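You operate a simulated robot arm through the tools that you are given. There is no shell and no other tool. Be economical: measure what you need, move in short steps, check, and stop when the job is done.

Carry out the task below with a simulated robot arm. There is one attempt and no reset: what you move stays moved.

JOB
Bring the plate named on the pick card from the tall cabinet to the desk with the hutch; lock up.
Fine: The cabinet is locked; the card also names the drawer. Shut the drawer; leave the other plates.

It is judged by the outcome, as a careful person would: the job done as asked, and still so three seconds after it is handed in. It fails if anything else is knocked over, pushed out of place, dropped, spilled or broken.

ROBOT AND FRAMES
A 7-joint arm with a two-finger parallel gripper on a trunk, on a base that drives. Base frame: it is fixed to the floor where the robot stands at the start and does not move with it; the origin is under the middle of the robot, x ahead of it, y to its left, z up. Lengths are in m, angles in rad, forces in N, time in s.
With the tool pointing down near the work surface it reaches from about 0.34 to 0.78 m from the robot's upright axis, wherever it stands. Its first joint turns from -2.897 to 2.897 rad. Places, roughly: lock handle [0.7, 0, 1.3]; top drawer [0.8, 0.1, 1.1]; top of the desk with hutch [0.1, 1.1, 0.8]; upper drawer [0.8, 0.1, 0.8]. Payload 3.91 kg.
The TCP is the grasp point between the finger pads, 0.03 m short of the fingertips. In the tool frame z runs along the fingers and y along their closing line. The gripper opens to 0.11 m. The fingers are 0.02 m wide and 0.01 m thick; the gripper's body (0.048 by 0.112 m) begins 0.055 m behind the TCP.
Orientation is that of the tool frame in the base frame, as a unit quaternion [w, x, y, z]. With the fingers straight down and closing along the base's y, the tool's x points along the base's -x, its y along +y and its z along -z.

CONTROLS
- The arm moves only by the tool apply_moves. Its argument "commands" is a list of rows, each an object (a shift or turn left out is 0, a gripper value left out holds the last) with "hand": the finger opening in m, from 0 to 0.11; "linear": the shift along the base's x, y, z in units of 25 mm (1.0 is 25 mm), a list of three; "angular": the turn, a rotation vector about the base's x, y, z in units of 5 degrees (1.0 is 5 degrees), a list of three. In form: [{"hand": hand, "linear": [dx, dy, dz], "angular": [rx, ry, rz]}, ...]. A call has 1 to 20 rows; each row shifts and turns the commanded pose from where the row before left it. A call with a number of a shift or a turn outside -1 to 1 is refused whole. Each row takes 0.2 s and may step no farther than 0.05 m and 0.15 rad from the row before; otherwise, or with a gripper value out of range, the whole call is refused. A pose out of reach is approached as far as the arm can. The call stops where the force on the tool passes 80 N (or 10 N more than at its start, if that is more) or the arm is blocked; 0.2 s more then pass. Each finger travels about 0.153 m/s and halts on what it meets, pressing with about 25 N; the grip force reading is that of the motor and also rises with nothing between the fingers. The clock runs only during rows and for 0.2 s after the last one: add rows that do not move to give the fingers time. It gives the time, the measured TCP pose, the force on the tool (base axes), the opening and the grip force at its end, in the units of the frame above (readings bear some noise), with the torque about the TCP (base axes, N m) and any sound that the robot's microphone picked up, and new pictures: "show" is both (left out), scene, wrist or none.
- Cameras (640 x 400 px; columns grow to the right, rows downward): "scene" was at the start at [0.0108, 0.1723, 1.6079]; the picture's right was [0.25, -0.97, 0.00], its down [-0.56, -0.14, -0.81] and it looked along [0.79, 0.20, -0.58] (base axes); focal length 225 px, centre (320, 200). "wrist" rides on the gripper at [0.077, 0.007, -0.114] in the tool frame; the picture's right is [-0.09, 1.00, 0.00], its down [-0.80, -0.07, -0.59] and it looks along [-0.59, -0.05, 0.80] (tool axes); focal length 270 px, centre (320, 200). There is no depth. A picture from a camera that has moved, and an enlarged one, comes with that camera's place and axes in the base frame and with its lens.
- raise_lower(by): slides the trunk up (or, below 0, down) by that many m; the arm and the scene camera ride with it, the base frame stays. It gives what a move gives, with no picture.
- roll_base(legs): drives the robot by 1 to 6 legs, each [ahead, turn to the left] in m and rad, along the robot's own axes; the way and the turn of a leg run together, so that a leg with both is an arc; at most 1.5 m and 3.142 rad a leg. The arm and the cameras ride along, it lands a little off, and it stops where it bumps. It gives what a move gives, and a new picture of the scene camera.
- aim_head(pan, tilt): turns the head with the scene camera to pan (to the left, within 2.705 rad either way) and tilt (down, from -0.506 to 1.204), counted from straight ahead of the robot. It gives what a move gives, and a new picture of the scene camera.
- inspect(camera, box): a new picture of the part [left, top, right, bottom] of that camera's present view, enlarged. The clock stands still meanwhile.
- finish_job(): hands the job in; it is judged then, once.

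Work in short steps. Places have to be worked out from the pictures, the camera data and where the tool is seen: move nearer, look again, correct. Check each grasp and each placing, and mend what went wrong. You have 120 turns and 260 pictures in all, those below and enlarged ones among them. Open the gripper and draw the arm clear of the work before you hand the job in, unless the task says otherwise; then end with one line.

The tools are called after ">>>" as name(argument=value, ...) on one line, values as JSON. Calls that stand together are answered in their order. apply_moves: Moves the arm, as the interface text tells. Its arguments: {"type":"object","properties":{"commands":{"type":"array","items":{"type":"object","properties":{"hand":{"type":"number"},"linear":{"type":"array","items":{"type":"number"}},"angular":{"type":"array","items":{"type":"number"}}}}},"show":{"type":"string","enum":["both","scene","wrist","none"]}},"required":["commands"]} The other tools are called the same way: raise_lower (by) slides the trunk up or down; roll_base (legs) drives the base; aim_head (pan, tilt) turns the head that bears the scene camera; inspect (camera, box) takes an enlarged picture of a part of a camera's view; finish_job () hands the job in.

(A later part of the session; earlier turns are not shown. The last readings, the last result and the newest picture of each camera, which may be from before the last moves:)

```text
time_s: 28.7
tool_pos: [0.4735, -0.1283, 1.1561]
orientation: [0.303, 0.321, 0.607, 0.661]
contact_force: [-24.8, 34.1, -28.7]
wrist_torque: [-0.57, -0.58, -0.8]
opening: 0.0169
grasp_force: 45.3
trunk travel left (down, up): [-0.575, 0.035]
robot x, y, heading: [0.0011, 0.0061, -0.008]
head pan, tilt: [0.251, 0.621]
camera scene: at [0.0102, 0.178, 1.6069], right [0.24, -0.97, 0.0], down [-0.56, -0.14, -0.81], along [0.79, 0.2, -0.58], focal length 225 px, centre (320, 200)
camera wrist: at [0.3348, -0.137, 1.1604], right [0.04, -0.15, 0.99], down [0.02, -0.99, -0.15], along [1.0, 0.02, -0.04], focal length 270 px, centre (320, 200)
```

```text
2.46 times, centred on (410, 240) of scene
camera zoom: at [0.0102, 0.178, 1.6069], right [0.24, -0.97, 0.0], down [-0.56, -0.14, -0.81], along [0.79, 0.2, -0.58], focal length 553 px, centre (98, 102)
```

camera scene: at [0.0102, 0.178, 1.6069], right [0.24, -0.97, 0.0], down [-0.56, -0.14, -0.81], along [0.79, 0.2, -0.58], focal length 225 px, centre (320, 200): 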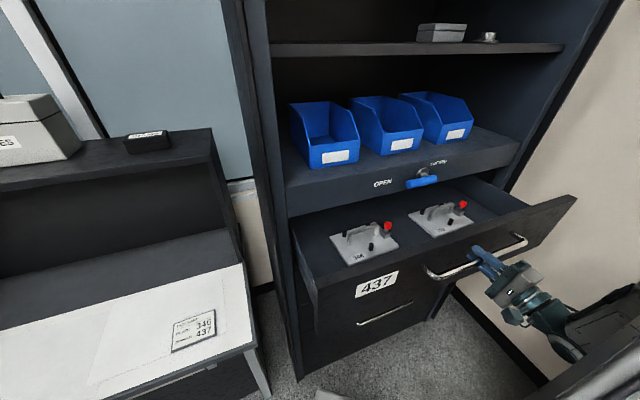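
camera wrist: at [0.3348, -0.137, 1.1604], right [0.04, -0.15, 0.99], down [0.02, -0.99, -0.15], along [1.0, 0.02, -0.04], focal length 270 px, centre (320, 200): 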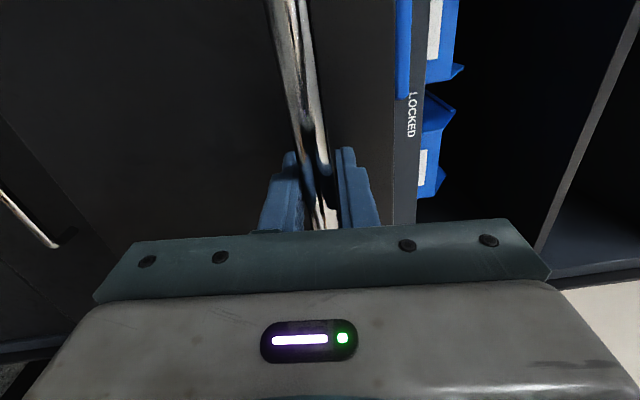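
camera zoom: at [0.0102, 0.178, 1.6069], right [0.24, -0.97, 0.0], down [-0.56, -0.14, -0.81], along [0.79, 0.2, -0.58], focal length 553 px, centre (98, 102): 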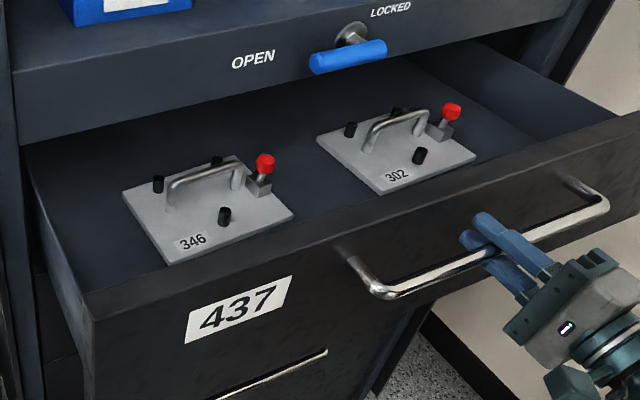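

Plate 346 is on the left, with a bar handle. The last pull pushed slightly too far right, so the face normal is nearer (0.815, 0.58). I'll pull a little more to get hand clearance below the panel.

>>> apply_moves(commands=[{"linear": [-0.25, 0.33, 0.15]}, {"linear": [-0.8, -0.57, 0]}, {"linear": [-0.8, -0.57, 0]}, {"linear": [-0.8, -0.57, 0]}, {"linear": [0, 0, 0]}])

```text
time_s: 29.9
tool_pos: [0.4134, -0.1724, 1.1561]
orientation: [0.307, 0.325, 0.605, 0.658]
contact_force: [-1.2, 4.0, -53.7]
wrist_torque: [-0.61, -0.64, -1.24]
opening: 0.0168
grasp_force: 44.9
trunk travel left (down, up): [-0.575, 0.035]
robot x, y, heading: [0.0019, -0.0028, -0.008]
head pan, tilt: [0.251, 0.621]
camera scene: at [0.0165, 0.1712, 1.608], right [0.24, -0.97, 0.0], down [-0.57, -0.14, -0.81], along [0.79, 0.2, -0.58], focal length 225 px, centre (320, 200)
camera wrist: at [0.2745, -0.1783, 1.161], right [0.04, -0.15, 0.99], down [0.0, -0.99, -0.15], along [1.0, 0.01, -0.04], focal length 270 px, centre (320, 200)
```

scene: 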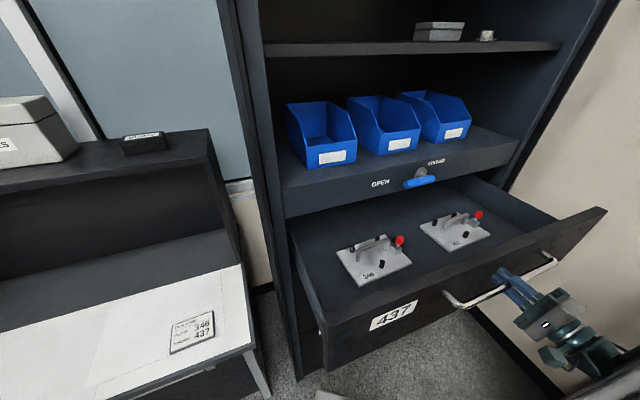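
wrist: 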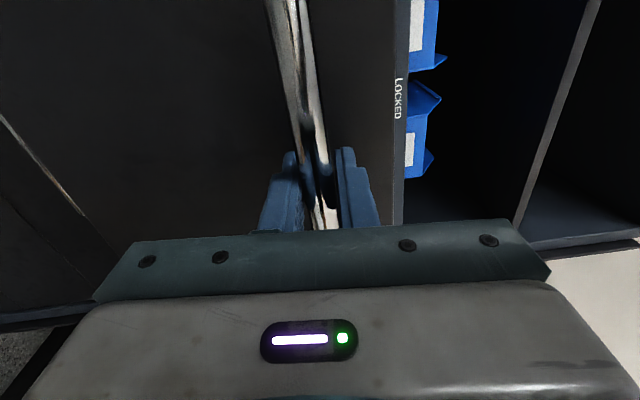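

The drawer is open about 0.3 m, which is enough. I'll release the handle and back off.

>>> apply_moves(commands=[{"linear": [0, 0, -0.2]}, {"hand": 0.06}, {"linear": [0, 0, 0]}, {"linear": [0, 0, 0]}, {"linear": [-0.6, -0.43, 0]}, {"linear": [-0.6, -0.43, 0]}, {"linear": [-0.6, -0.43, 0]}, {"linear": [0, 0, 0]}], show="scene")

```text
time_s: 31.7
tool_pos: [0.3649, -0.2032, 1.1572]
orientation: [0.308, 0.322, 0.603, 0.662]
contact_force: [-0.4, 0.4, 0.5]
wrist_torque: [0.01, -0.01, -0.04]
opening: 0.0601
grasp_force: 0.0
trunk travel left (down, up): [-0.575, 0.035]
robot x, y, heading: [0.0026, -0.001, -0.007]
head pan, tilt: [0.251, 0.621]
camera scene: at [0.0129, 0.172, 1.608], right [0.24, -0.97, 0.0], down [-0.57, -0.14, -0.81], along [0.79, 0.2, -0.58], focal length 225 px, centre (320, 200)
```

scene: 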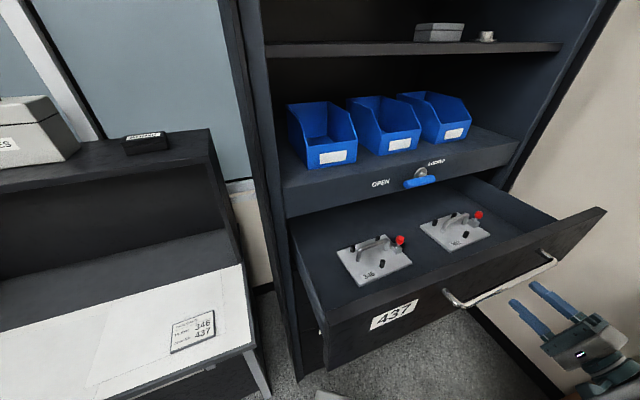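

Released cleanly. Next I'll raise the hand and pitch it downward on the way to a hover over plate 346, estimated at (0.53, 0.12, 1.1).

>>> apply_moves(commands=[{"hand": 0.06, "linear": [0, 0, 1]}, {"linear": [0, 0, 1]}, {"linear": [0, 0, 1]}, {"linear": [0, 0, 1]}, {"linear": [0, 0, 1]}, {"linear": [0, 0, 1]}, {"linear": [0, 0, 1]}, {"linear": [0, 0, 1]}, {"linear": [0, 0, 1]}, {"linear": [0.3, 0.9, 0]}, {"linear": [0.3, 0.9, 0]}, {"linear": [0.3, 0.9, 0]}, {"linear": [0.3, 0.9, 0]}, {"linear": [0.3, 0.9, 0]}, {"linear": [0, 0, 0]}], show="scene")

```text
time_s: 34.9
tool_pos: [0.4037, -0.0907, 1.3782]
orientation: [0.307, 0.323, 0.604, 0.661]
contact_force: [0.1, 0.2, 0.5]
wrist_torque: [0.0, 0.02, 0.0]
opening: 0.06
grasp_force: 0.1
trunk travel left (down, up): [-0.575, 0.035]
robot x, y, heading: [-0.0008, -0.0005, -0.012]
head pan, tilt: [0.251, 0.621]
camera scene: at [0.0129, 0.172, 1.608], right [0.24, -0.97, 0.0], down [-0.57, -0.14, -0.81], along [0.79, 0.2, -0.58], focal length 225 px, centre (320, 200)
```

scene: 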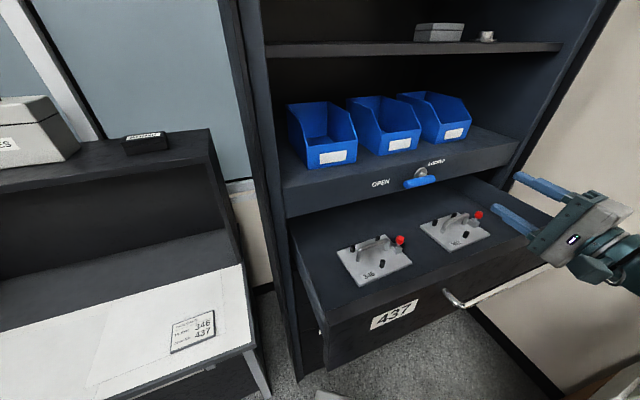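

Clear of everything. Now I'll pitch the hand down about 80°, drifting toward the plate.

>>> apply_moves(commands=[{"linear": [0.1, 0.42, 0], "angular": [-0.6, 0.8, 0]}, {"linear": [0.1, 0.42, 0], "angular": [-0.6, 0.8, 0]}, {"linear": [0.1, 0.42, 0], "angular": [-0.6, 0.8, 0]}, {"linear": [0.1, 0.42, 0], "angular": [-0.6, 0.8, 0]}, {"linear": [0.1, 0.42, 0], "angular": [-0.6, 0.8, 0]}, {"linear": [0.1, 0.42, 0], "angular": [-0.6, 0.8, 0]}, {"linear": [0.1, 0.42, 0], "angular": [-0.6, 0.8, 0]}, {"linear": [0.1, 0.42, 0], "angular": [-0.6, 0.8, 0]}, {"linear": [0.1, 0.42, 0], "angular": [-0.6, 0.8, 0]}, {"linear": [0.1, 0.42, 0], "angular": [-0.6, 0.8, 0]}, {"linear": [0.1, 0.42, 0], "angular": [-0.6, 0.8, 0]}, {"linear": [0.1, 0.42, 0], "angular": [-0.6, 0.8, 0]}, {"linear": [0.1, 0.42, 0], "angular": [-0.6, 0.8, 0]}, {"linear": [0.1, 0.42, 0], "angular": [-0.6, 0.8, 0]}, {"linear": [0.1, 0.42, 0], "angular": [-0.6, 0.8, 0]}, {"linear": [0.1, 0.42, 0], "angular": [-0.6, 0.8, 0]}, {"linear": [0, 0, 0]}])

```text
time_s: 38.5
tool_pos: [0.3985, 0.0059, 1.3092]
orientation: [0.049, 0.468, 0.876, 0.107]
contact_force: [0.3, -0.8, -0.2]
wrist_torque: [-0.05, -0.01, 0.01]
opening: 0.06
grasp_force: 0.1
out of reach, approached as far as the arm can: row 5, 6, 7, 8, 9, 10, 11, 12, 13, 14, 15, 16
trunk travel left (down, up): [-0.575, 0.035]
robot x, y, heading: [0.0014, 0.0001, -0.006]
head pan, tilt: [0.251, 0.621]
camera scene: at [0.0129, 0.1722, 1.6079], right [0.24, -0.97, 0.0], down [-0.57, -0.14, -0.81], along [0.79, 0.2, -0.58], focal length 225 px, centre (320, 200)
camera wrist: at [0.3391, 0.058, 1.4244], right [0.85, 0.47, 0.23], down [0.28, -0.79, 0.55], along [0.44, -0.41, -0.8], focal length 270 px, centre (320, 200)
```

scene: 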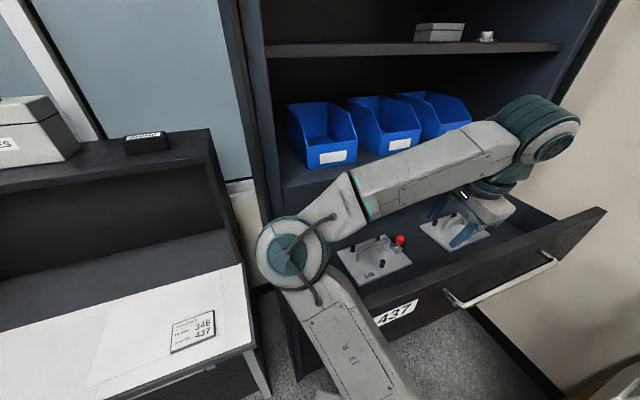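
wrist: 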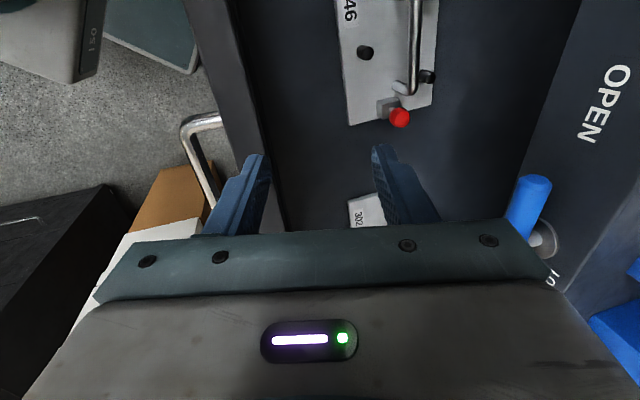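

The arm's elbow swung out to the left and the hand stopped short, above the right-hand plate. I'll try moving it toward plate 346 at safe height.

>>> apply_moves(commands=[{"linear": [0.3, 0.6, 0.5]}, {"linear": [0.3, 0.6, 0.5]}, {"linear": [0.3, 0.6, 0.3]}, {"linear": [0.3, 0.6, 0]}, {"linear": [0.3, 0.6, 0]}, {"linear": [0, 0, 0]}])

```text
time_s: 39.9
tool_pos: [0.4012, 0.0176, 1.2936]
orientation: [0.05, 0.468, 0.876, 0.108]
contact_force: [-0.1, 0.9, 0.1]
wrist_torque: [0.01, 0.01, 0.0]
opening: 0.0601
grasp_force: 0.0
out of reach, approached as far as the arm can: row 1, 2, 3, 4, 5
trunk travel left (down, up): [-0.575, 0.035]
robot x, y, heading: [-0.0005, -0.0019, -0.004]
head pan, tilt: [0.251, 0.621]
camera scene: at [0.0129, 0.1723, 1.6079], right [0.24, -0.97, 0.0], down [-0.57, -0.14, -0.81], along [0.79, 0.2, -0.58], focal length 225 px, centre (320, 200)
camera wrist: at [0.3413, 0.0704, 1.4066], right [0.85, 0.47, 0.23], down [0.28, -0.79, 0.55], along [0.44, -0.4, -0.8], focal length 270 px, centre (320, 200)
```

scene: 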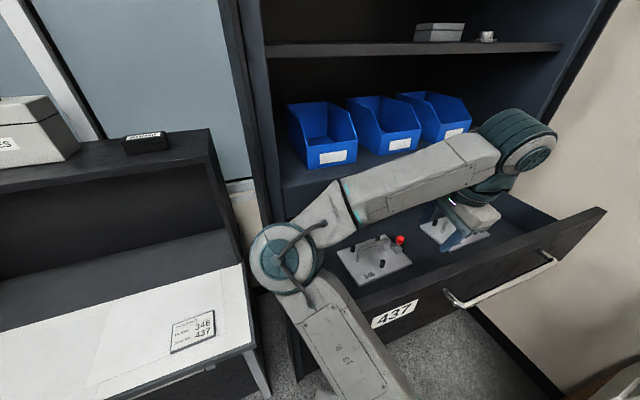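
wrist: 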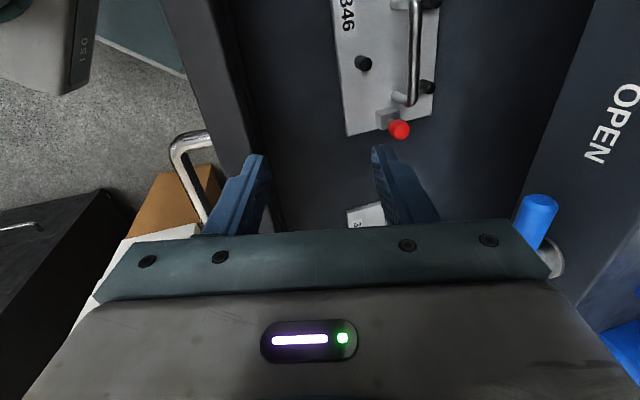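

A joint limit is holding the arm in this posture. I'll unwind toward the starting posture by rotating back about vertical while rising and retracting, so the elbow recovers.

>>> apply_moves(commands=[{"linear": [-0.2, 0, 0.6], "angular": [0, 0, 1]}, {"linear": [-0.2, 0, 0.6], "angular": [0, 0, 1]}, {"linear": [-0.2, 0, 0.6], "angular": [0, 0, 1]}, {"linear": [-0.2, 0.2, 0.6], "angular": [0, 0, 1]}, {"linear": [-0.2, 0.2, 0.6], "angular": [0, 0, 1]}, {"linear": [-0.2, 0.2, 0.6], "angular": [0, 0, 1]}, {"linear": [-0.2, 0.2, 0.6], "angular": [0, 0, 1]}, {"linear": [-0.2, 0.2, 0.6], "angular": [0, 0, 1]}, {"linear": [-0.2, 0.2, 0.6], "angular": [0, 0, 1]}, {"linear": [-0.2, 0.2, 0.6], "angular": [0, 0, 1]}, {"linear": [0, 0, 0]}])

```text
time_s: 42.3
tool_pos: [0.3538, 0.0549, 1.4436]
orientation: [-0.002, 0.054, 0.991, 0.119]
contact_force: [0.2, -0.4, -0.4]
wrist_torque: [0.0, 0.01, 0.01]
opening: 0.0601
grasp_force: 0.0
trunk travel left (down, up): [-0.575, 0.035]
robot x, y, heading: [0.0002, 0.0007, -0.007]
head pan, tilt: [0.251, 0.621]
camera scene: at [0.013, 0.1726, 1.6079], right [0.24, -0.97, 0.0], down [-0.57, -0.14, -0.81], along [0.79, 0.2, -0.58], focal length 225 px, centre (320, 200)
camera wrist: at [0.2763, 0.0441, 1.5569], right [0.19, 0.95, 0.23], down [0.78, -0.29, 0.55], along [0.59, 0.08, -0.8], focal length 270 px, centre (320, 200)
```

scene: 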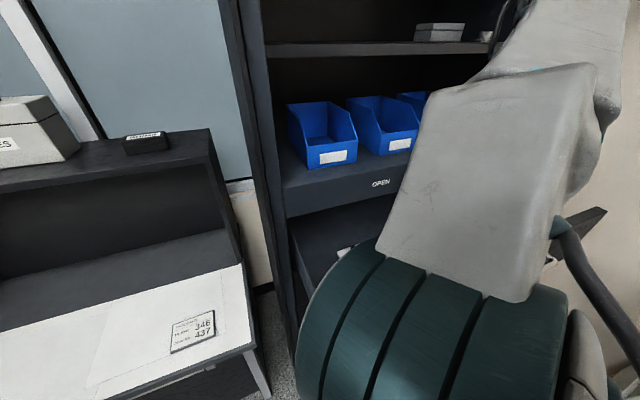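
wrist: 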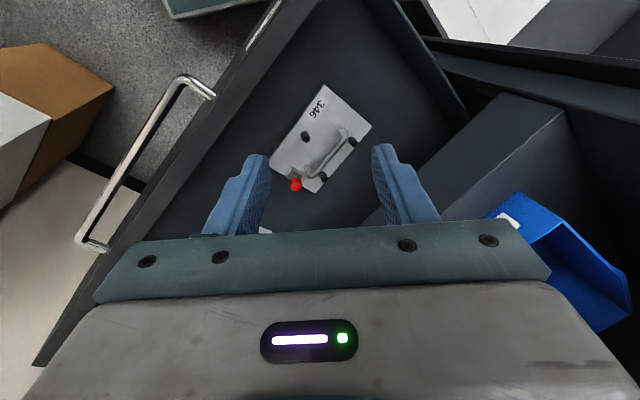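

The arm is back in a good posture. Both rays put plate 346's handle at about (0.495, 0.126, 1.13). I'll remove the tilt and move above it.

>>> apply_moves(commands=[{"linear": [0.6, 0.3, -0.3], "angular": [-0.9, 0, 0]}, {"linear": [0.6, 0.3, -0.3], "angular": [-0.9, 0, 0]}, {"linear": [0.6, 0.3, -0.3], "angular": [-0.9, 0, 0]}, {"linear": [0.6, 0.3, -0.3], "angular": [0, 0, -1]}, {"linear": [0.6, 0.3, -0.3], "angular": [0, 0, -1]}, {"linear": [0.6, 0.3, -0.3], "angular": [0, 0, -1]}, {"linear": [0.6, 0.3, -0.3], "angular": [0, 0, -1]}, {"linear": [0.6, 0.3, -0.3], "angular": [0, 0, -1]}, {"linear": [0.6, 0.3, -0.3], "angular": [0, 0, -1]}, {"linear": [0, 0, 0], "angular": [0, 0, 0]}])

```text
time_s: 44.5
tool_pos: [0.4602, 0.0721, 1.3281]
orientation: [0.006, 0.31, 0.951, 0.001]
contact_force: [0.4, -0.5, -0.3]
wrist_torque: [0.01, -0.05, 0.02]
opening: 0.06
grasp_force: 0.0
out of reach, approached as far as the arm can: row 7, 8, 9
trunk travel left (down, up): [-0.575, 0.035]
robot x, y, heading: [-0.0023, 0.0025, -0.007]
head pan, tilt: [0.251, 0.621]
camera scene: at [0.0128, 0.1723, 1.6079], right [0.24, -0.97, 0.0], down [-0.57, -0.14, -0.81], along [0.79, 0.2, -0.58], focal length 225 px, centre (320, 200)
camera wrist: at [0.3998, 0.1246, 1.4406], right [0.66, 0.75, 0.0], down [0.6, -0.53, 0.6], along [0.46, -0.39, -0.8], focal length 270 px, centre (320, 200)
```

scene: 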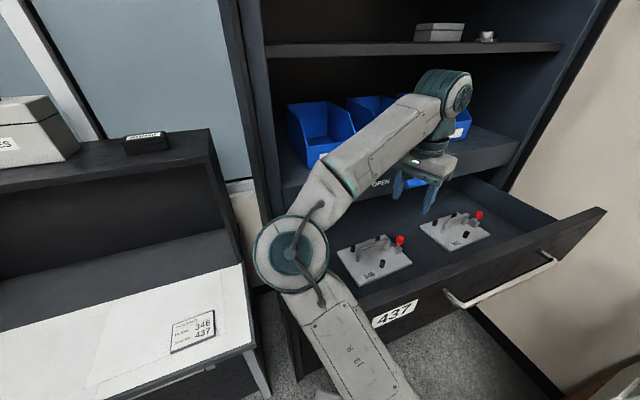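
wrist: 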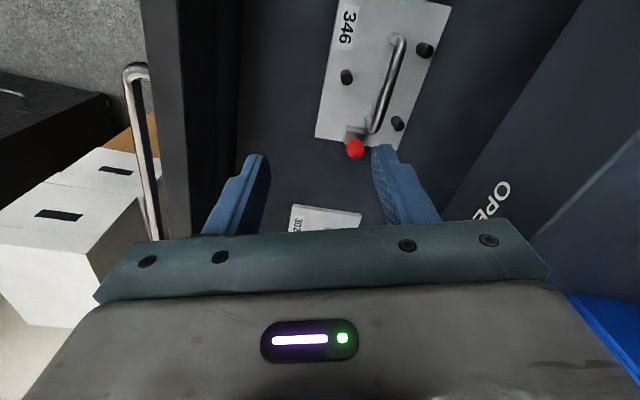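

The arm is folded too tightly at this range, and the elbow drops to the left. I'll drive the base back 0.2 m so the plate sits at a more comfortable reach.

>>> roll_base(legs=[[-0.2, 0]])

```text
time_s: 46.1
tool_pos: [0.259, 0.0757, 1.3284]
orientation: [0.007, 0.307, 0.952, 0.0]
contact_force: [-1.0, -0.6, 0.5]
wrist_torque: [-0.04, -0.01, 0.02]
opening: 0.06
grasp_force: 0.1
trunk travel left (down, up): [-0.575, 0.035]
robot x, y, heading: [-0.1979, -0.0006, -0.008]
head pan, tilt: [0.251, 0.621]
camera scene: at [-0.1887, 0.1732, 1.6079], right [0.25, -0.97, 0.0], down [-0.56, -0.14, -0.81], along [0.79, 0.2, -0.58], focal length 225 px, centre (320, 200)
```

scene: 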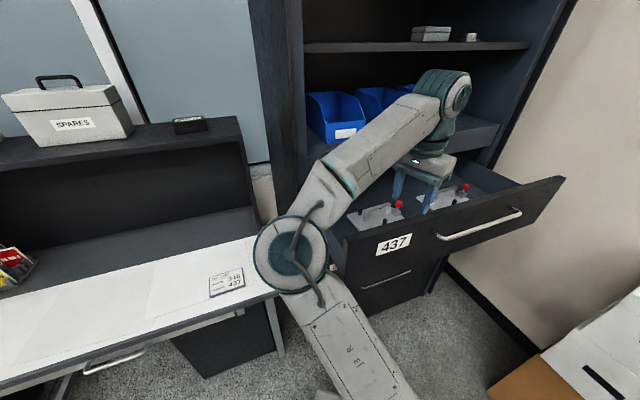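

Now I'll extend toward the plate at this height.

>>> apply_moves(commands=[{"linear": [0.94, 0.2, 0.2]}, {"linear": [0.94, 0.2, 0.2]}, {"linear": [0.94, 0.2, 0]}, {"linear": [0.94, 0.2, 0]}, {"linear": [0.94, 0.2, 0]}, {"linear": [0.94, 0.2, 0], "angular": [0, 0, -0.9]}, {"linear": [0.94, 0.2, 0], "angular": [0, 0, -0.9]}, {"linear": [0.94, 0.2, 0], "angular": [0, 0, -0.9]}, {"linear": [0.94, 0.2, 0], "angular": [0, 0, -0.9]}, {"linear": [0, 0, 0]}])

```text
time_s: 48.4
tool_pos: [0.3142, -0.0252, 1.236]
orientation: [0.016, 0.448, 0.894, 0.003]
contact_force: [-4.7, 11.1, 43.5]
wrist_torque: [1.52, -0.79, 0.07]
opening: 0.0619
grasp_force: 2.2
out of reach, approached as far as the arm can: row 1, 2, 3, 4, 5, 6, 7, 8, 9
trunk travel left (down, up): [-0.575, 0.035]
robot x, y, heading: [-0.1973, 0.0026, 0.004]
head pan, tilt: [0.251, 0.621]
stopped in row 10: the force on the tool passed its limit (the readings are from after the stop); the commanded pose is now the measured one
camera scene: at [-0.195, 0.1756, 1.6076], right [0.25, -0.97, 0.0], down [-0.56, -0.15, -0.81], along [0.79, 0.2, -0.58], focal length 225 px, centre (320, 200)
camera wrist: at [0.27, 0.0425, 1.3479], right [0.85, 0.53, 0.02], down [0.41, -0.68, 0.61], along [0.34, -0.51, -0.79], focal length 270 px, centre (320, 200)
```

scene: 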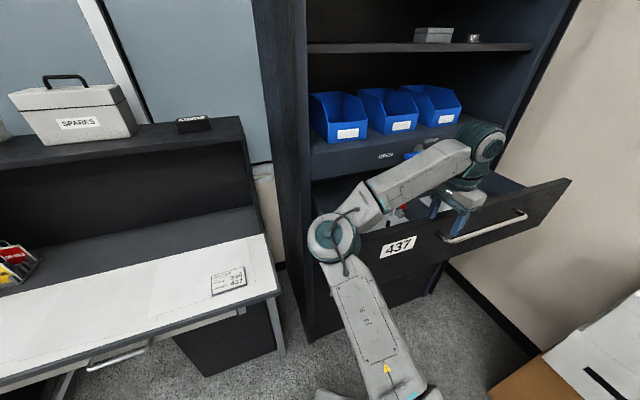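
wrist: 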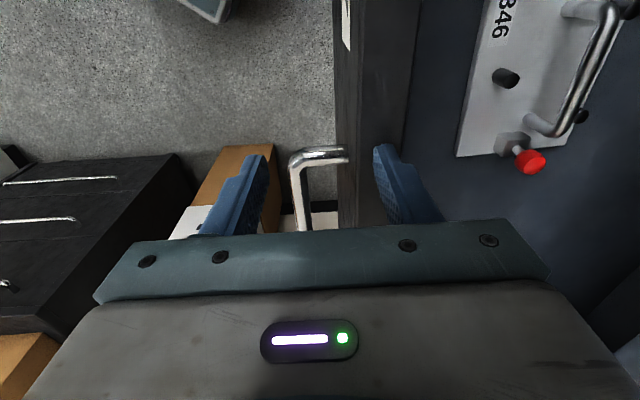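

A fingertip touched the drawer front's rim while the arm was stuck at a limit. I'll lift straight up, retract to the starting pose in the robot's frame, and look at the posture.

>>> apply_moves(commands=[{"linear": [-0.3, 0, 1], "angular": [0, 0, 0]}, {"linear": [-0.3, 0, 1], "angular": [0, 0, 1]}, {"linear": [-0.4, 0.3, 1], "angular": [0, 0, 1]}, {"linear": [-0.5, 0.4, 1], "angular": [0, 0, 1]}, {"linear": [-0.6, 0.5, 1], "angular": [0, 0, 1]}, {"linear": [-0.6, 0.5, 1], "angular": [0, 0, 1]}, {"linear": [-0.6, 0.5, 1], "angular": [0, 0, 1]}, {"linear": [-0.6, 0.5, 0.8], "angular": [0, 0, 1]}, {"linear": [-0.6, 0.5, 0.6], "angular": [0, 0, 1]}, {"linear": [-0.6, 0.5, 0.4], "angular": [0, 0, 1]}, {"linear": [-0.6, 0.5, 0], "angular": [0, 0, 1]}, {"linear": [-0.6, 0.5, 0], "angular": [0, 0, 0.6]}, {"linear": [0, 0, 0]}])

```text
time_s: 51.2
tool_pos: [0.1589, 0.0888, 1.4482]
orientation: [0.009, 0.002, 1.0, 0.005]
contact_force: [-0.6, -0.9, -0.6]
wrist_torque: [0.01, -0.01, -0.01]
opening: 0.0601
grasp_force: 0.0
out of reach, approached as far as the arm can: row 1
trunk travel left (down, up): [-0.575, 0.035]
robot x, y, heading: [-0.2006, -0.0033, 0.001]
head pan, tilt: [0.251, 0.621]
camera scene: at [-0.1886, 0.1732, 1.6079], right [0.25, -0.97, 0.0], down [-0.56, -0.15, -0.81], along [0.79, 0.2, -0.58], focal length 225 px, centre (320, 200)
camera wrist: at [0.0784, 0.0952, 1.5605], right [0.09, 1.0, 0.01], down [0.79, -0.08, 0.61], along [0.61, -0.05, -0.79], focal length 270 px, centre (320, 200)
```

scene: 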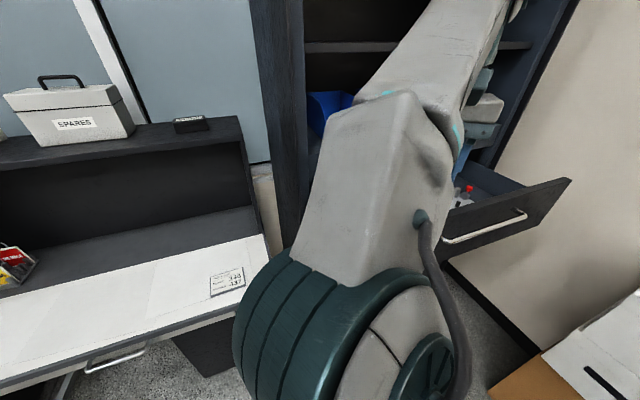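
wrist: 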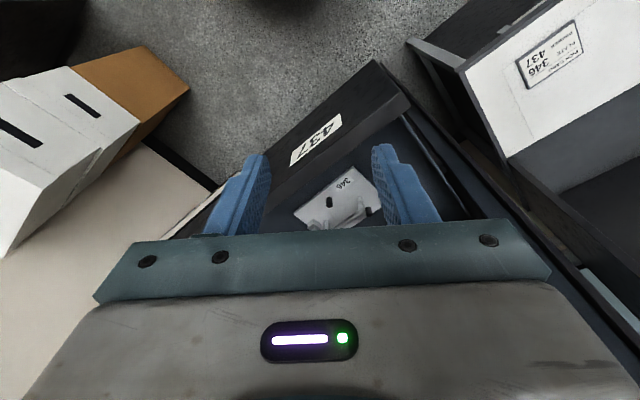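

The elbow is now on the left, whereas it started on the right. Closing along (0.8, 0.6) is also satisfied with the hand turned half-way round, so I'll test turning the other way in this free space.

>>> apply_moves(commands=[{"linear": [0.2, 0, 0], "angular": [0, 0, 1]}, {"linear": [0.2, 0, 0], "angular": [0, 0, 1]}, {"linear": [0.2, 0, 0], "angular": [0, 0, 1]}, {"linear": [0.2, 0, 0], "angular": [0, 0, 1]}, {"linear": [0.2, 0, 0], "angular": [0, 0, 1]}, {"linear": [0.2, 0, 0], "angular": [0, 0, 1]}, {"linear": [0.2, 0, 0], "angular": [0, 0, 1]}, {"linear": [0.2, 0, 0], "angular": [0, 0, 1]}, {"linear": [0.2, 0, 0], "angular": [0, 0, 1]}, {"linear": [0.2, 0, 0], "angular": [0, 0, 1]}, {"linear": [0.2, 0, 0], "angular": [0, 0, 1]}, {"linear": [0.2, 0, 0], "angular": [0, 0, 1]}, {"linear": [0, 0, 0]}], show="scene")

```text
time_s: 54.0
tool_pos: [0.2191, 0.0878, 1.45]
orientation: [0.005, -0.498, 0.867, 0.009]
contact_force: [-0.5, -0.2, 0.0]
wrist_torque: [-0.03, -0.01, 0.04]
opening: 0.0601
grasp_force: 0.0
trunk travel left (down, up): [-0.575, 0.035]
robot x, y, heading: [-0.2002, 0.0042, -0.002]
head pan, tilt: [0.251, 0.621]
camera scene: at [-0.1889, 0.1733, 1.6079], right [0.25, -0.97, 0.0], down [-0.56, -0.15, -0.81], along [0.79, 0.2, -0.58], focal length 225 px, centre (320, 200)
```

scene: 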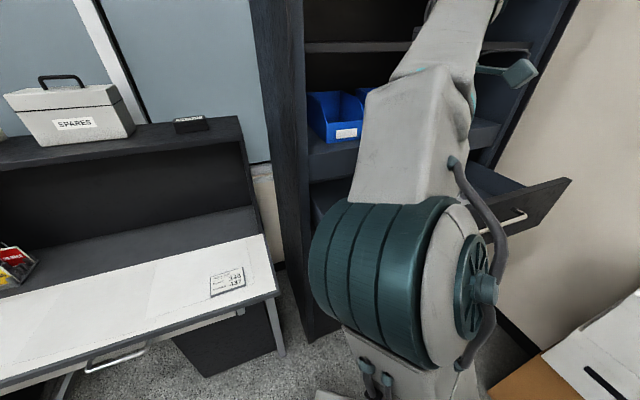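

Sixty degrees with no limit, and the elbow is coming back. I'll continue to the full half-turned orientation, moving slowly forward.

>>> apply_moves(commands=[{"linear": [0.3, 0, 0], "angular": [0, 0, 1]}, {"linear": [0.3, 0, 0], "angular": [0, 0, 1]}, {"linear": [0.3, 0, 0], "angular": [0, 0, 1]}, {"linear": [0.3, 0, 0], "angular": [0, 0, 1]}, {"linear": [0.3, 0, 0], "angular": [0, 0, 1]}, {"linear": [0.3, 0, 0], "angular": [0, 0, 1]}, {"linear": [0.3, 0, 0], "angular": [0, 0, 1]}, {"linear": [0.3, 0, 0], "angular": [0, 0, 1]}, {"linear": [0.3, 0, 0], "angular": [0, 0, 1]}, {"linear": [0.3, 0, 0], "angular": [0, 0, 1]}, {"linear": [0.3, 0, 0], "angular": [0, 0, 1]}, {"linear": [0.3, 0, 0], "angular": [0, 0, 1]}, {"linear": [0.3, 0, 0], "angular": [0, 0, 1]}, {"linear": [0, 0, 0]}])

```text
time_s: 57.0
tool_pos: [0.3082, 0.0884, 1.4485]
orientation: [-0.001, 0.886, -0.464, -0.008]
contact_force: [0.4, -0.6, 0.2]
wrist_torque: [0.0, 0.01, -0.03]
opening: 0.0602
grasp_force: 0.1
out of reach, approached as far as the arm can: row 12, 13
trunk travel left (down, up): [-0.575, 0.035]
robot x, y, heading: [-0.1973, 0.0032, -0.003]
head pan, tilt: [0.251, 0.621]
camera scene: at [-0.189, 0.1733, 1.6079], right [0.25, -0.97, 0.0], down [-0.56, -0.15, -0.81], along [0.79, 0.2, -0.58], focal length 225 px, centre (320, 200)
camera wrist: at [0.347, 0.0206, 1.5613], right [-0.87, -0.5, 0.01], down [-0.39, 0.69, 0.61], along [-0.31, 0.52, -0.8], focal length 270 px, centre (320, 200)
```

scene: 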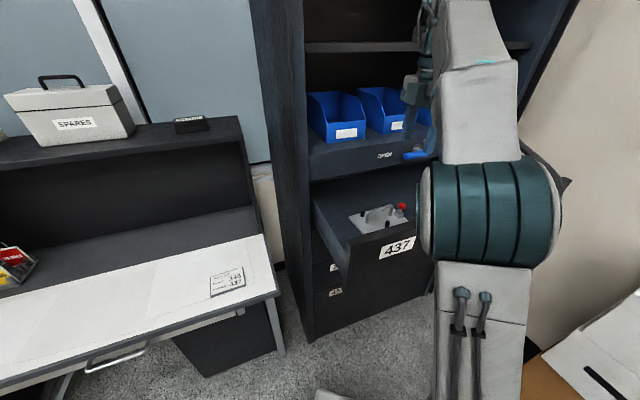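
wrist: 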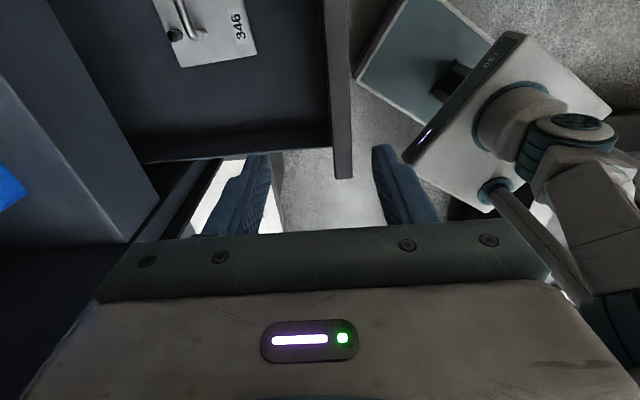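

The elbow is now upright on the right, and the fingers close along the depth direction as needed. I'll extend over the plate.

>>> apply_moves(commands=[{"linear": [0.9, 0.2, -0.2]}, {"linear": [0.9, 0.2, -0.2]}, {"linear": [0.9, 0.2, -0.3]}, {"linear": [0.9, 0.2, -0.4]}, {"linear": [0.9, 0.2, -0.5]}, {"linear": [0.9, 0.2, -0.6]}, {"linear": [0.9, 0.2, -0.6]}, {"linear": [0.9, 0.2, -0.6]}, {"linear": [0, 0, 0]}])

```text
time_s: 59.0
tool_pos: [0.4409, 0.1167, 1.3482]
orientation: [0.0, 0.886, -0.464, -0.01]
contact_force: [0.3, -0.8, -0.3]
wrist_torque: [0.0, 0.01, -0.01]
opening: 0.0598
grasp_force: 0.1
out of reach, approached as far as the arm can: row 1, 2, 3, 4, 5, 6, 7, 8
trunk travel left (down, up): [-0.575, 0.035]
robot x, y, heading: [-0.1991, 0.0037, -0.002]
head pan, tilt: [0.251, 0.621]
camera scene: at [-0.1886, 0.1732, 1.6079], right [0.25, -0.97, 0.0], down [-0.56, -0.15, -0.81], along [0.79, 0.2, -0.58], focal length 225 px, centre (320, 200)
camera wrist: at [0.4804, 0.0497, 1.4611], right [-0.87, -0.5, 0.01], down [-0.39, 0.69, 0.61], along [-0.31, 0.52, -0.79], focal length 270 px, centre (320, 200)
```

scene: 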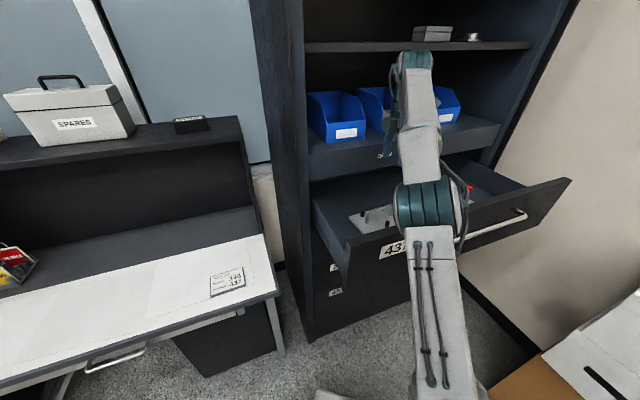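
wrist: 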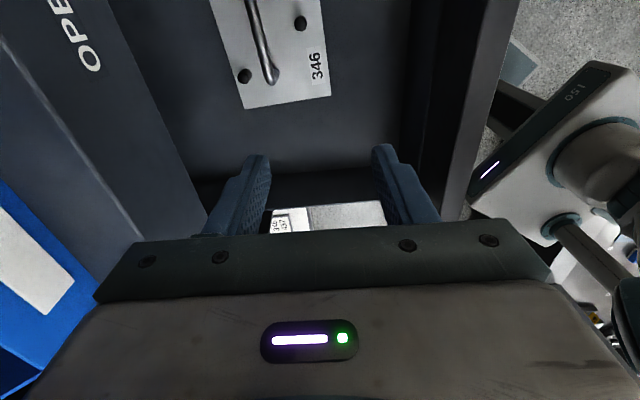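

The hand is nearly over the plate, but still straining at the yaw limit. I'll relax the yaw by a few degrees and move toward the handle centre (~(0.515, 0.115)).

>>> apply_moves(commands=[{"linear": [0, 0, 0], "angular": [0, 0, -1]}, {"linear": [0, 0, 0], "angular": [0, 0, -1]}, {"linear": [0.5, 0, 0]}, {"linear": [0.5, 0, 0]}, {"linear": [0, 0, 0]}])

```text
time_s: 60.2
tool_pos: [0.44, 0.1172, 1.3484]
orientation: [0.0, 0.842, -0.539, -0.011]
contact_force: [-0.5, 0.0, 0.3]
wrist_torque: [0.01, 0.04, -0.02]
opening: 0.0601
grasp_force: 0.0
out of reach, approached as far as the arm can: row 3, 4
trunk travel left (down, up): [-0.575, 0.035]
robot x, y, heading: [-0.202, 0.0038, 0.0]
head pan, tilt: [0.251, 0.621]
camera scene: at [-0.1887, 0.1732, 1.6079], right [0.25, -0.97, 0.0], down [-0.56, -0.15, -0.81], along [0.79, 0.2, -0.58], focal length 225 px, centre (320, 200)
camera wrist: at [0.4671, 0.0444, 1.4613], right [-0.94, -0.34, 0.01], down [-0.26, 0.75, 0.61], along [-0.21, 0.57, -0.79], focal length 270 px, centre (320, 200)
```

scene: 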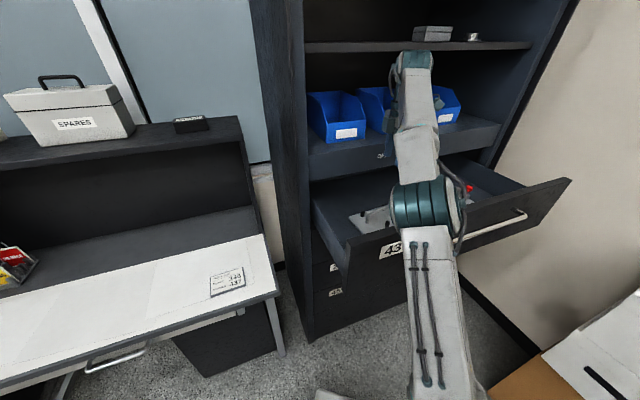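
wrist: 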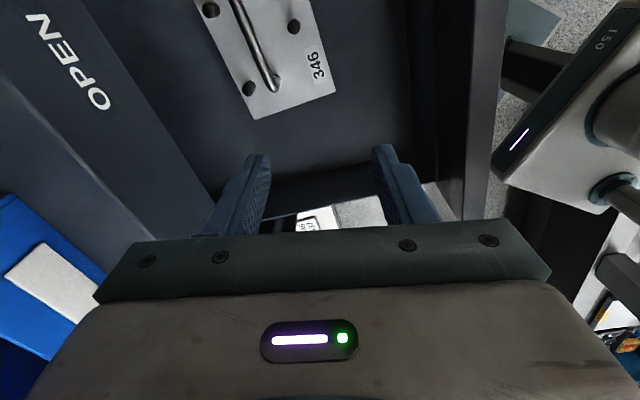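

It rotates freely but can't extend further, so this is a true reach limit at this height. I'll restore the yaw, pull the hand in a bit and drive forward 0.12 m.

>>> apply_moves(commands=[{"linear": [-0.6, -0.1, 0], "angular": [0, 0, 1]}, {"linear": [-0.6, -0.1, 0], "angular": [0, 0, 0.8]}, {"linear": [-0.6, -0.1, 0]}, {"linear": [-0.6, 0, 0]}, {"linear": [-0.6, 0, 0]}], show="none")

>>> roll_base(legs=[[0.12, 0]])

```text
time_s: 61.4
tool_pos: [0.3642, 0.109, 1.3479]
orientation: [0.001, 0.882, -0.471, -0.011]
contact_force: [0.4, -0.1, -0.7]
wrist_torque: [-0.01, 0.0, -0.02]
opening: 0.0599
grasp_force: 0.1
trunk travel left (down, up): [-0.575, 0.035]
robot x, y, heading: [-0.1988, 0.0001, 0.003]
head pan, tilt: [0.251, 0.621]
```

```text
time_s: 62.6
tool_pos: [0.4841, 0.112, 1.3473]
orientation: [0.002, 0.883, -0.47, -0.01]
contact_force: [0.5, 0.2, -0.9]
wrist_torque: [0.02, 0.06, 0.0]
opening: 0.0599
grasp_force: 0.1
trunk travel left (down, up): [-0.575, 0.035]
robot x, y, heading: [-0.0838, 0.0034, 0.002]
head pan, tilt: [0.251, 0.621]
camera scene: at [-0.0702, 0.1735, 1.6079], right [0.25, -0.97, 0.0], down [-0.56, -0.15, -0.81], along [0.79, 0.2, -0.58], focal length 225 px, centre (320, 200)
```

scene: 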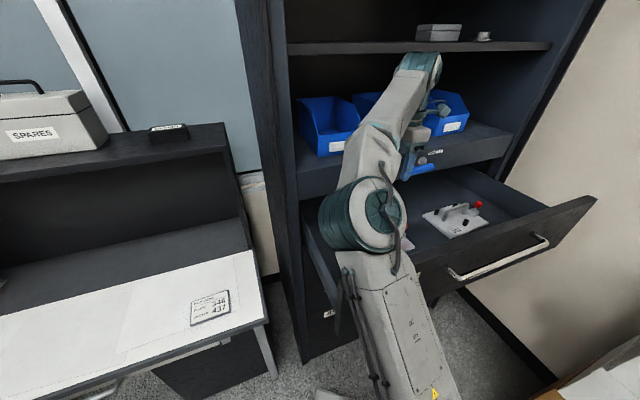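

Now I'll move to just above the handle and look.

>>> apply_moves(commands=[{"linear": [0.4, 0.2, -0.8]}, {"linear": [0.4, 0.2, -0.8]}, {"linear": [0.2, 0, -0.8]}, {"linear": [0, 0, 0]}])

```text
time_s: 63.6
tool_pos: [0.5068, 0.1204, 1.2879]
orientation: [0.001, 0.882, -0.47, -0.01]
contact_force: [0.7, 0.0, -0.1]
wrist_torque: [-0.01, 0.0, -0.02]
opening: 0.0597
grasp_force: 0.2
trunk travel left (down, up): [-0.575, 0.035]
robot x, y, heading: [-0.0816, 0.0003, -0.004]
head pan, tilt: [0.251, 0.621]
camera scene: at [-0.0716, 0.1733, 1.608], right [0.25, -0.97, 0.0], down [-0.56, -0.15, -0.81], along [0.79, 0.2, -0.58], focal length 225 px, centre (320, 200)
camera wrist: at [0.5459, 0.0527, 1.4006], right [-0.88, -0.48, 0.01], down [-0.38, 0.7, 0.61], along [-0.3, 0.53, -0.79], focal length 270 px, centre (320, 200)
```

scene: 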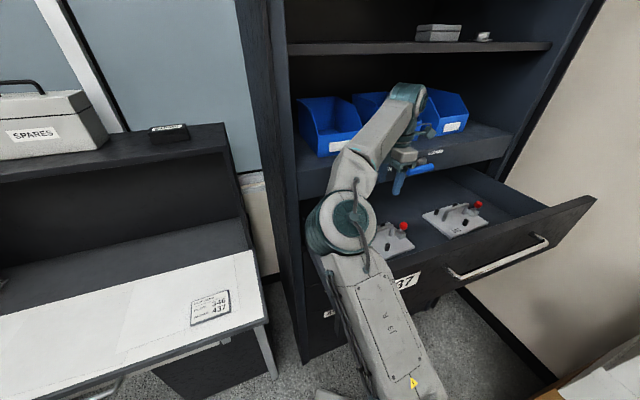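
wrist: 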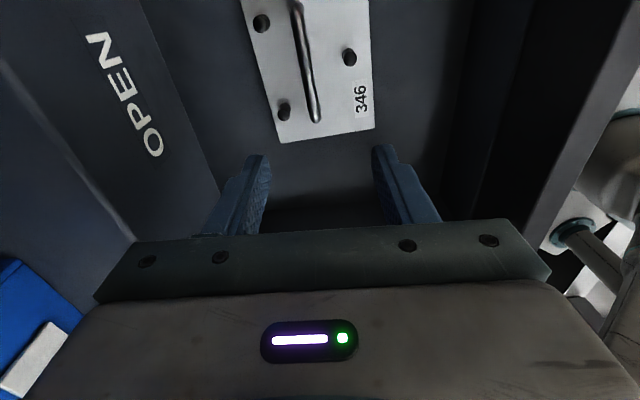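

The elbow hangs close over the drawer's left front, so going lower here is risky. Standing further right, facing the cabinet, the wrist angle is easier. I'll lift and retract the arm first, then reposition the base.

>>> apply_moves(commands=[{"linear": [-0.3, 0, 1]}, {"linear": [-0.6, 0, 1]}, {"linear": [-0.8, 0, 1]}, {"linear": [-0.9, 0, 1]}, {"linear": [-0.9, 0, 1]}, {"linear": [-0.9, 0, 1]}, {"linear": [-0.9, 0, 0.5]}, {"linear": [-0.9, 0, 0], "angular": [0, 0, -1]}, {"linear": [-0.9, 0, 0], "angular": [0, 0, -1]}, {"linear": [-0.9, 0, 0], "angular": [0, 0, -1]}, {"linear": [-0.6, 0, 0], "angular": [0, 0, -1]}, {"linear": [0, 0, 0], "angular": [0, 0, -1]}, {"linear": [0, 0, 0], "angular": [0, 0, -1]}], show="scene")

```text
time_s: 66.4
tool_pos: [0.2907, 0.1193, 1.4508]
orientation: [-0.003, 0.73, -0.683, -0.01]
contact_force: [-0.3, 0.1, -0.1]
wrist_torque: [0.03, 0.02, -0.01]
opening: 0.06
grasp_force: 0.2
trunk travel left (down, up): [-0.575, 0.035]
robot x, y, heading: [-0.0808, 0.0004, 0.004]
head pan, tilt: [0.251, 0.621]
camera scene: at [-0.0716, 0.1734, 1.6079], right [0.25, -0.97, 0.0], down [-0.56, -0.15, -0.81], along [0.79, 0.2, -0.58], focal length 225 px, centre (320, 200)
```

scene: 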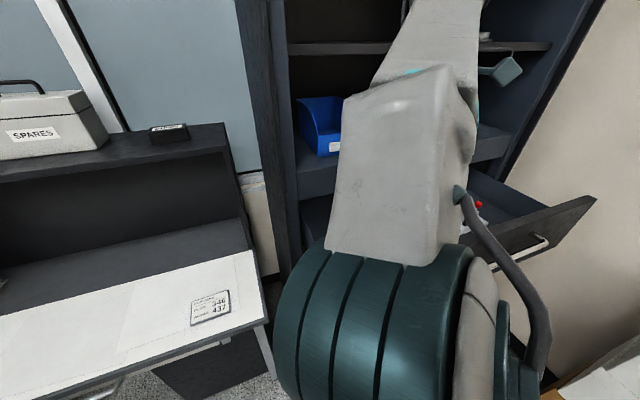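

I'll check the floor to the right before driving there.

>>> aim_head(pan=-0.9, tilt=0.8)

```text
time_s: 67.8
tool_pos: [0.2925, 0.119, 1.4494]
orientation: [-0.002, 0.73, -0.683, -0.01]
contact_force: [-0.7, 0.6, 0.1]
wrist_torque: [-0.01, 0.01, -0.02]
opening: 0.0599
grasp_force: 0.1
trunk travel left (down, up): [-0.575, 0.035]
robot x, y, heading: [-0.0841, 0.0012, 0.004]
head pan, tilt: [-0.901, 0.799]
camera scene: at [-0.1062, 0.0883, 1.5929], right [-0.78, -0.62, 0.0], down [-0.45, 0.56, -0.7], along [0.44, -0.54, -0.72], focal length 225 px, centre (320, 200)
```

scene: 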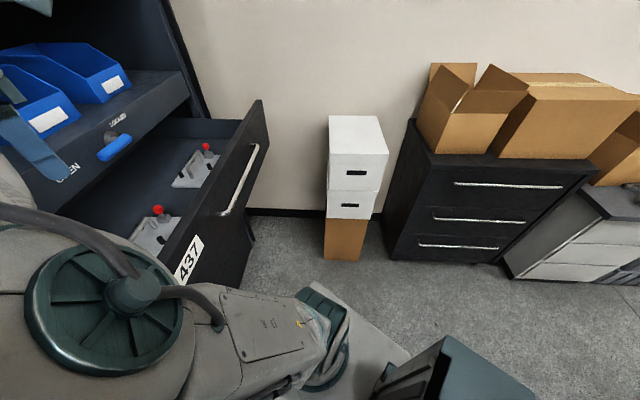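

There's plenty of room. I'll drive to about (0.07, -0.21), facing the cabinet.

>>> roll_base(legs=[[0, -0.95], [0.26, 0], [0, 1.5]])

>>> aim_head(pan=0.0, tilt=0.75)

```text
time_s: 75.8
tool_pos: [0.3319, 0.0823, 1.4513]
orientation: [0.001, 0.89, -0.455, -0.01]
contact_force: [-0.9, 0.2, 0.3]
wrist_torque: [0.03, 0.01, -0.02]
opening: 0.06
grasp_force: 0.0
trunk travel left (down, up): [-0.575, 0.035]
robot x, y, heading: [0.0789, -0.2154, 0.563]
head pan, tilt: [-0.901, 0.799]
camera scene: at [0.0115, -0.1573, 1.5929], right [-0.33, -0.94, 0.0], down [-0.68, 0.24, -0.7], along [0.66, -0.23, -0.72], focal length 225 px, centre (320, 200)
```

scene: 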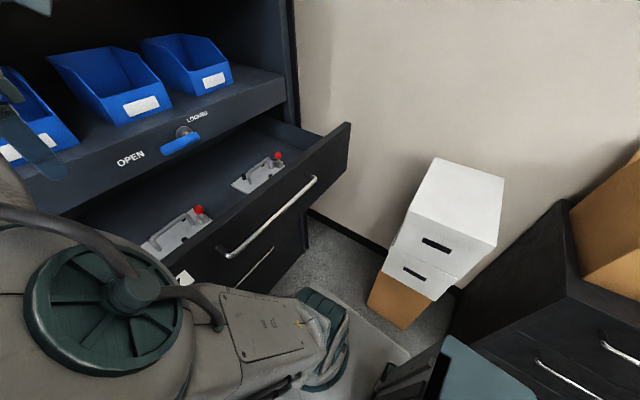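

```text
time_s: 77.0
tool_pos: [0.3315, 0.0817, 1.4519]
orientation: [0.0, 0.891, -0.455, -0.009]
contact_force: [0.0, -0.9, 0.5]
wrist_torque: [-0.06, -0.01, 0.0]
opening: 0.06
grasp_force: 0.0
trunk travel left (down, up): [-0.575, 0.035]
robot x, y, heading: [0.0766, -0.2142, 0.558]
head pan, tilt: [0.0, 0.75]
camera scene: at [0.0057, -0.0865, 1.5969], right [0.53, -0.85, 0.0], down [-0.58, -0.36, -0.73], along [0.62, 0.39, -0.68], focal length 225 px, centre (320, 200)
```

scene: 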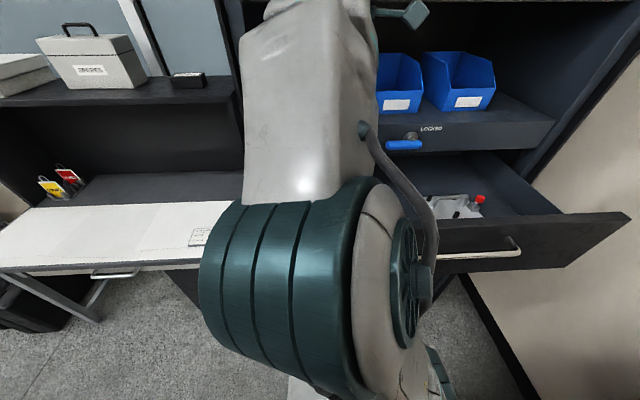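

The yaw is right without any turning now. I'll move over the handle.

>>> apply_moves(commands=[{"linear": [0.9, 0.18, -0.4]}, {"linear": [0.9, 0.18, -0.4]}, {"linear": [0.9, 0.18, -0.4]}, {"linear": [0.9, 0.18, -0.6]}, {"linear": [0.9, 0.18, -0.8]}, {"linear": [0.9, 0.18, -0.8]}, {"linear": [0.9, 0.18, -0.8]}, {"linear": [0.8, 0.18, -0.8]}, {"linear": [0, 0, 0]}])

```text
time_s: 79.0
tool_pos: [0.507, 0.12, 1.3262]
orientation: [0.001, 0.89, -0.455, -0.01]
contact_force: [0.0, 0.3, 0.0]
wrist_torque: [0.01, 0.02, -0.02]
opening: 0.06
grasp_force: 0.0
trunk travel left (down, up): [-0.575, 0.035]
robot x, y, heading: [0.0751, -0.2151, 0.561]
head pan, tilt: [0.0, 0.75]
camera scene: at [0.0055, -0.0866, 1.5969], right [0.53, -0.85, 0.0], down [-0.58, -0.36, -0.73], along [0.62, 0.39, -0.68], focal length 225 px, centre (320, 200)
camera wrist: at [0.548, 0.0532, 1.4394], right [-0.86, -0.51, 0.01], down [-0.4, 0.68, 0.61], along [-0.32, 0.52, -0.79], focal length 270 px, centre (320, 200)
```

scene: 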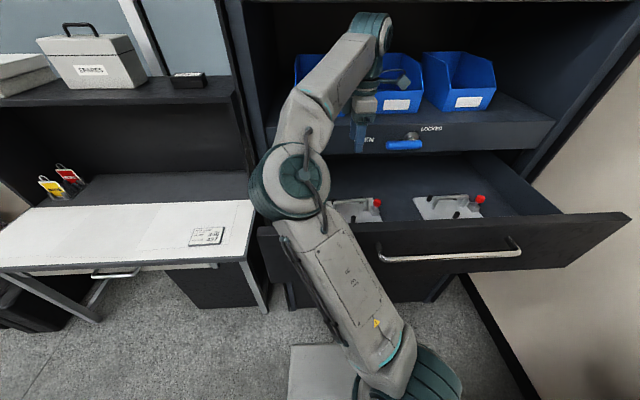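
wrist: 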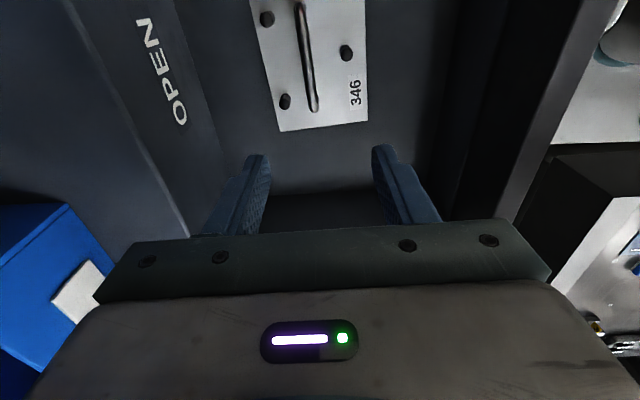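

The pose is reachable. I'll raise the trunk fully for elbow clearance, then lower a little at a time while watching the elbow against the drawer.

>>> raise_lower(by=0.034)

>>> apply_moves(commands=[{"linear": [0, 0, -0.8]}, {"linear": [0, 0, -0.8]}, {"linear": [0, 0, -0.8]}, {"linear": [0, 0, -0.8]}, {"linear": [0, 0, 0]}])

```text
time_s: 79.8
tool_pos: [0.5068, 0.1184, 1.3595]
orientation: [0.001, 0.891, -0.454, -0.011]
contact_force: [0.4, -0.5, -0.1]
wrist_torque: [-0.02, -0.01, 0.02]
opening: 0.0599
grasp_force: 0.0
trunk travel left (down, up): [-0.609, 0.001]
robot x, y, heading: [0.0821, -0.2206, 0.558]
head pan, tilt: [0.0, 0.75]
```

```text
time_s: 81.0
tool_pos: [0.5067, 0.1199, 1.2802]
orientation: [0.001, 0.89, -0.455, -0.011]
contact_force: [0.0, 0.2, -0.4]
wrist_torque: [-0.01, 0.02, 0.0]
opening: 0.0601
grasp_force: 0.0
trunk travel left (down, up): [-0.609, 0.001]
robot x, y, heading: [0.0767, -0.2179, 0.565]
head pan, tilt: [0.0, 0.75]
camera scene: at [0.0057, -0.0864, 1.6309], right [0.53, -0.85, 0.0], down [-0.58, -0.36, -0.73], along [0.62, 0.39, -0.68], focal length 225 px, centre (320, 200)
camera wrist: at [0.548, 0.0532, 1.3934], right [-0.86, -0.51, 0.01], down [-0.4, 0.69, 0.61], along [-0.32, 0.52, -0.79], focal length 270 px, centre (320, 200)
```

scene: 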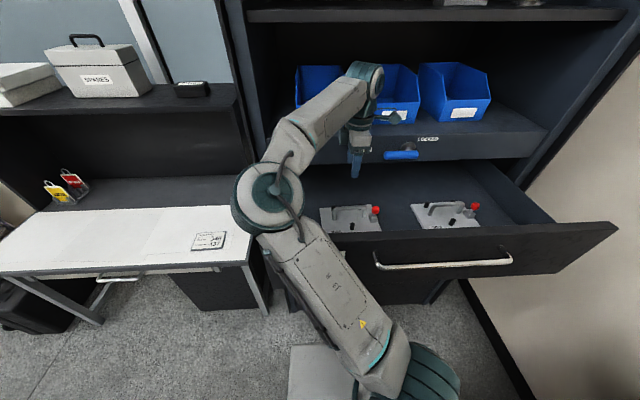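
wrist: 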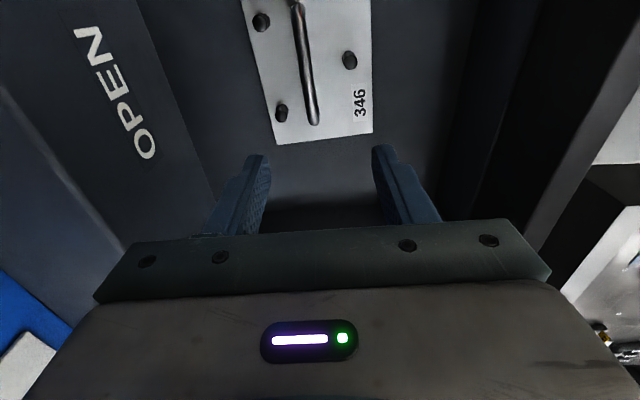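

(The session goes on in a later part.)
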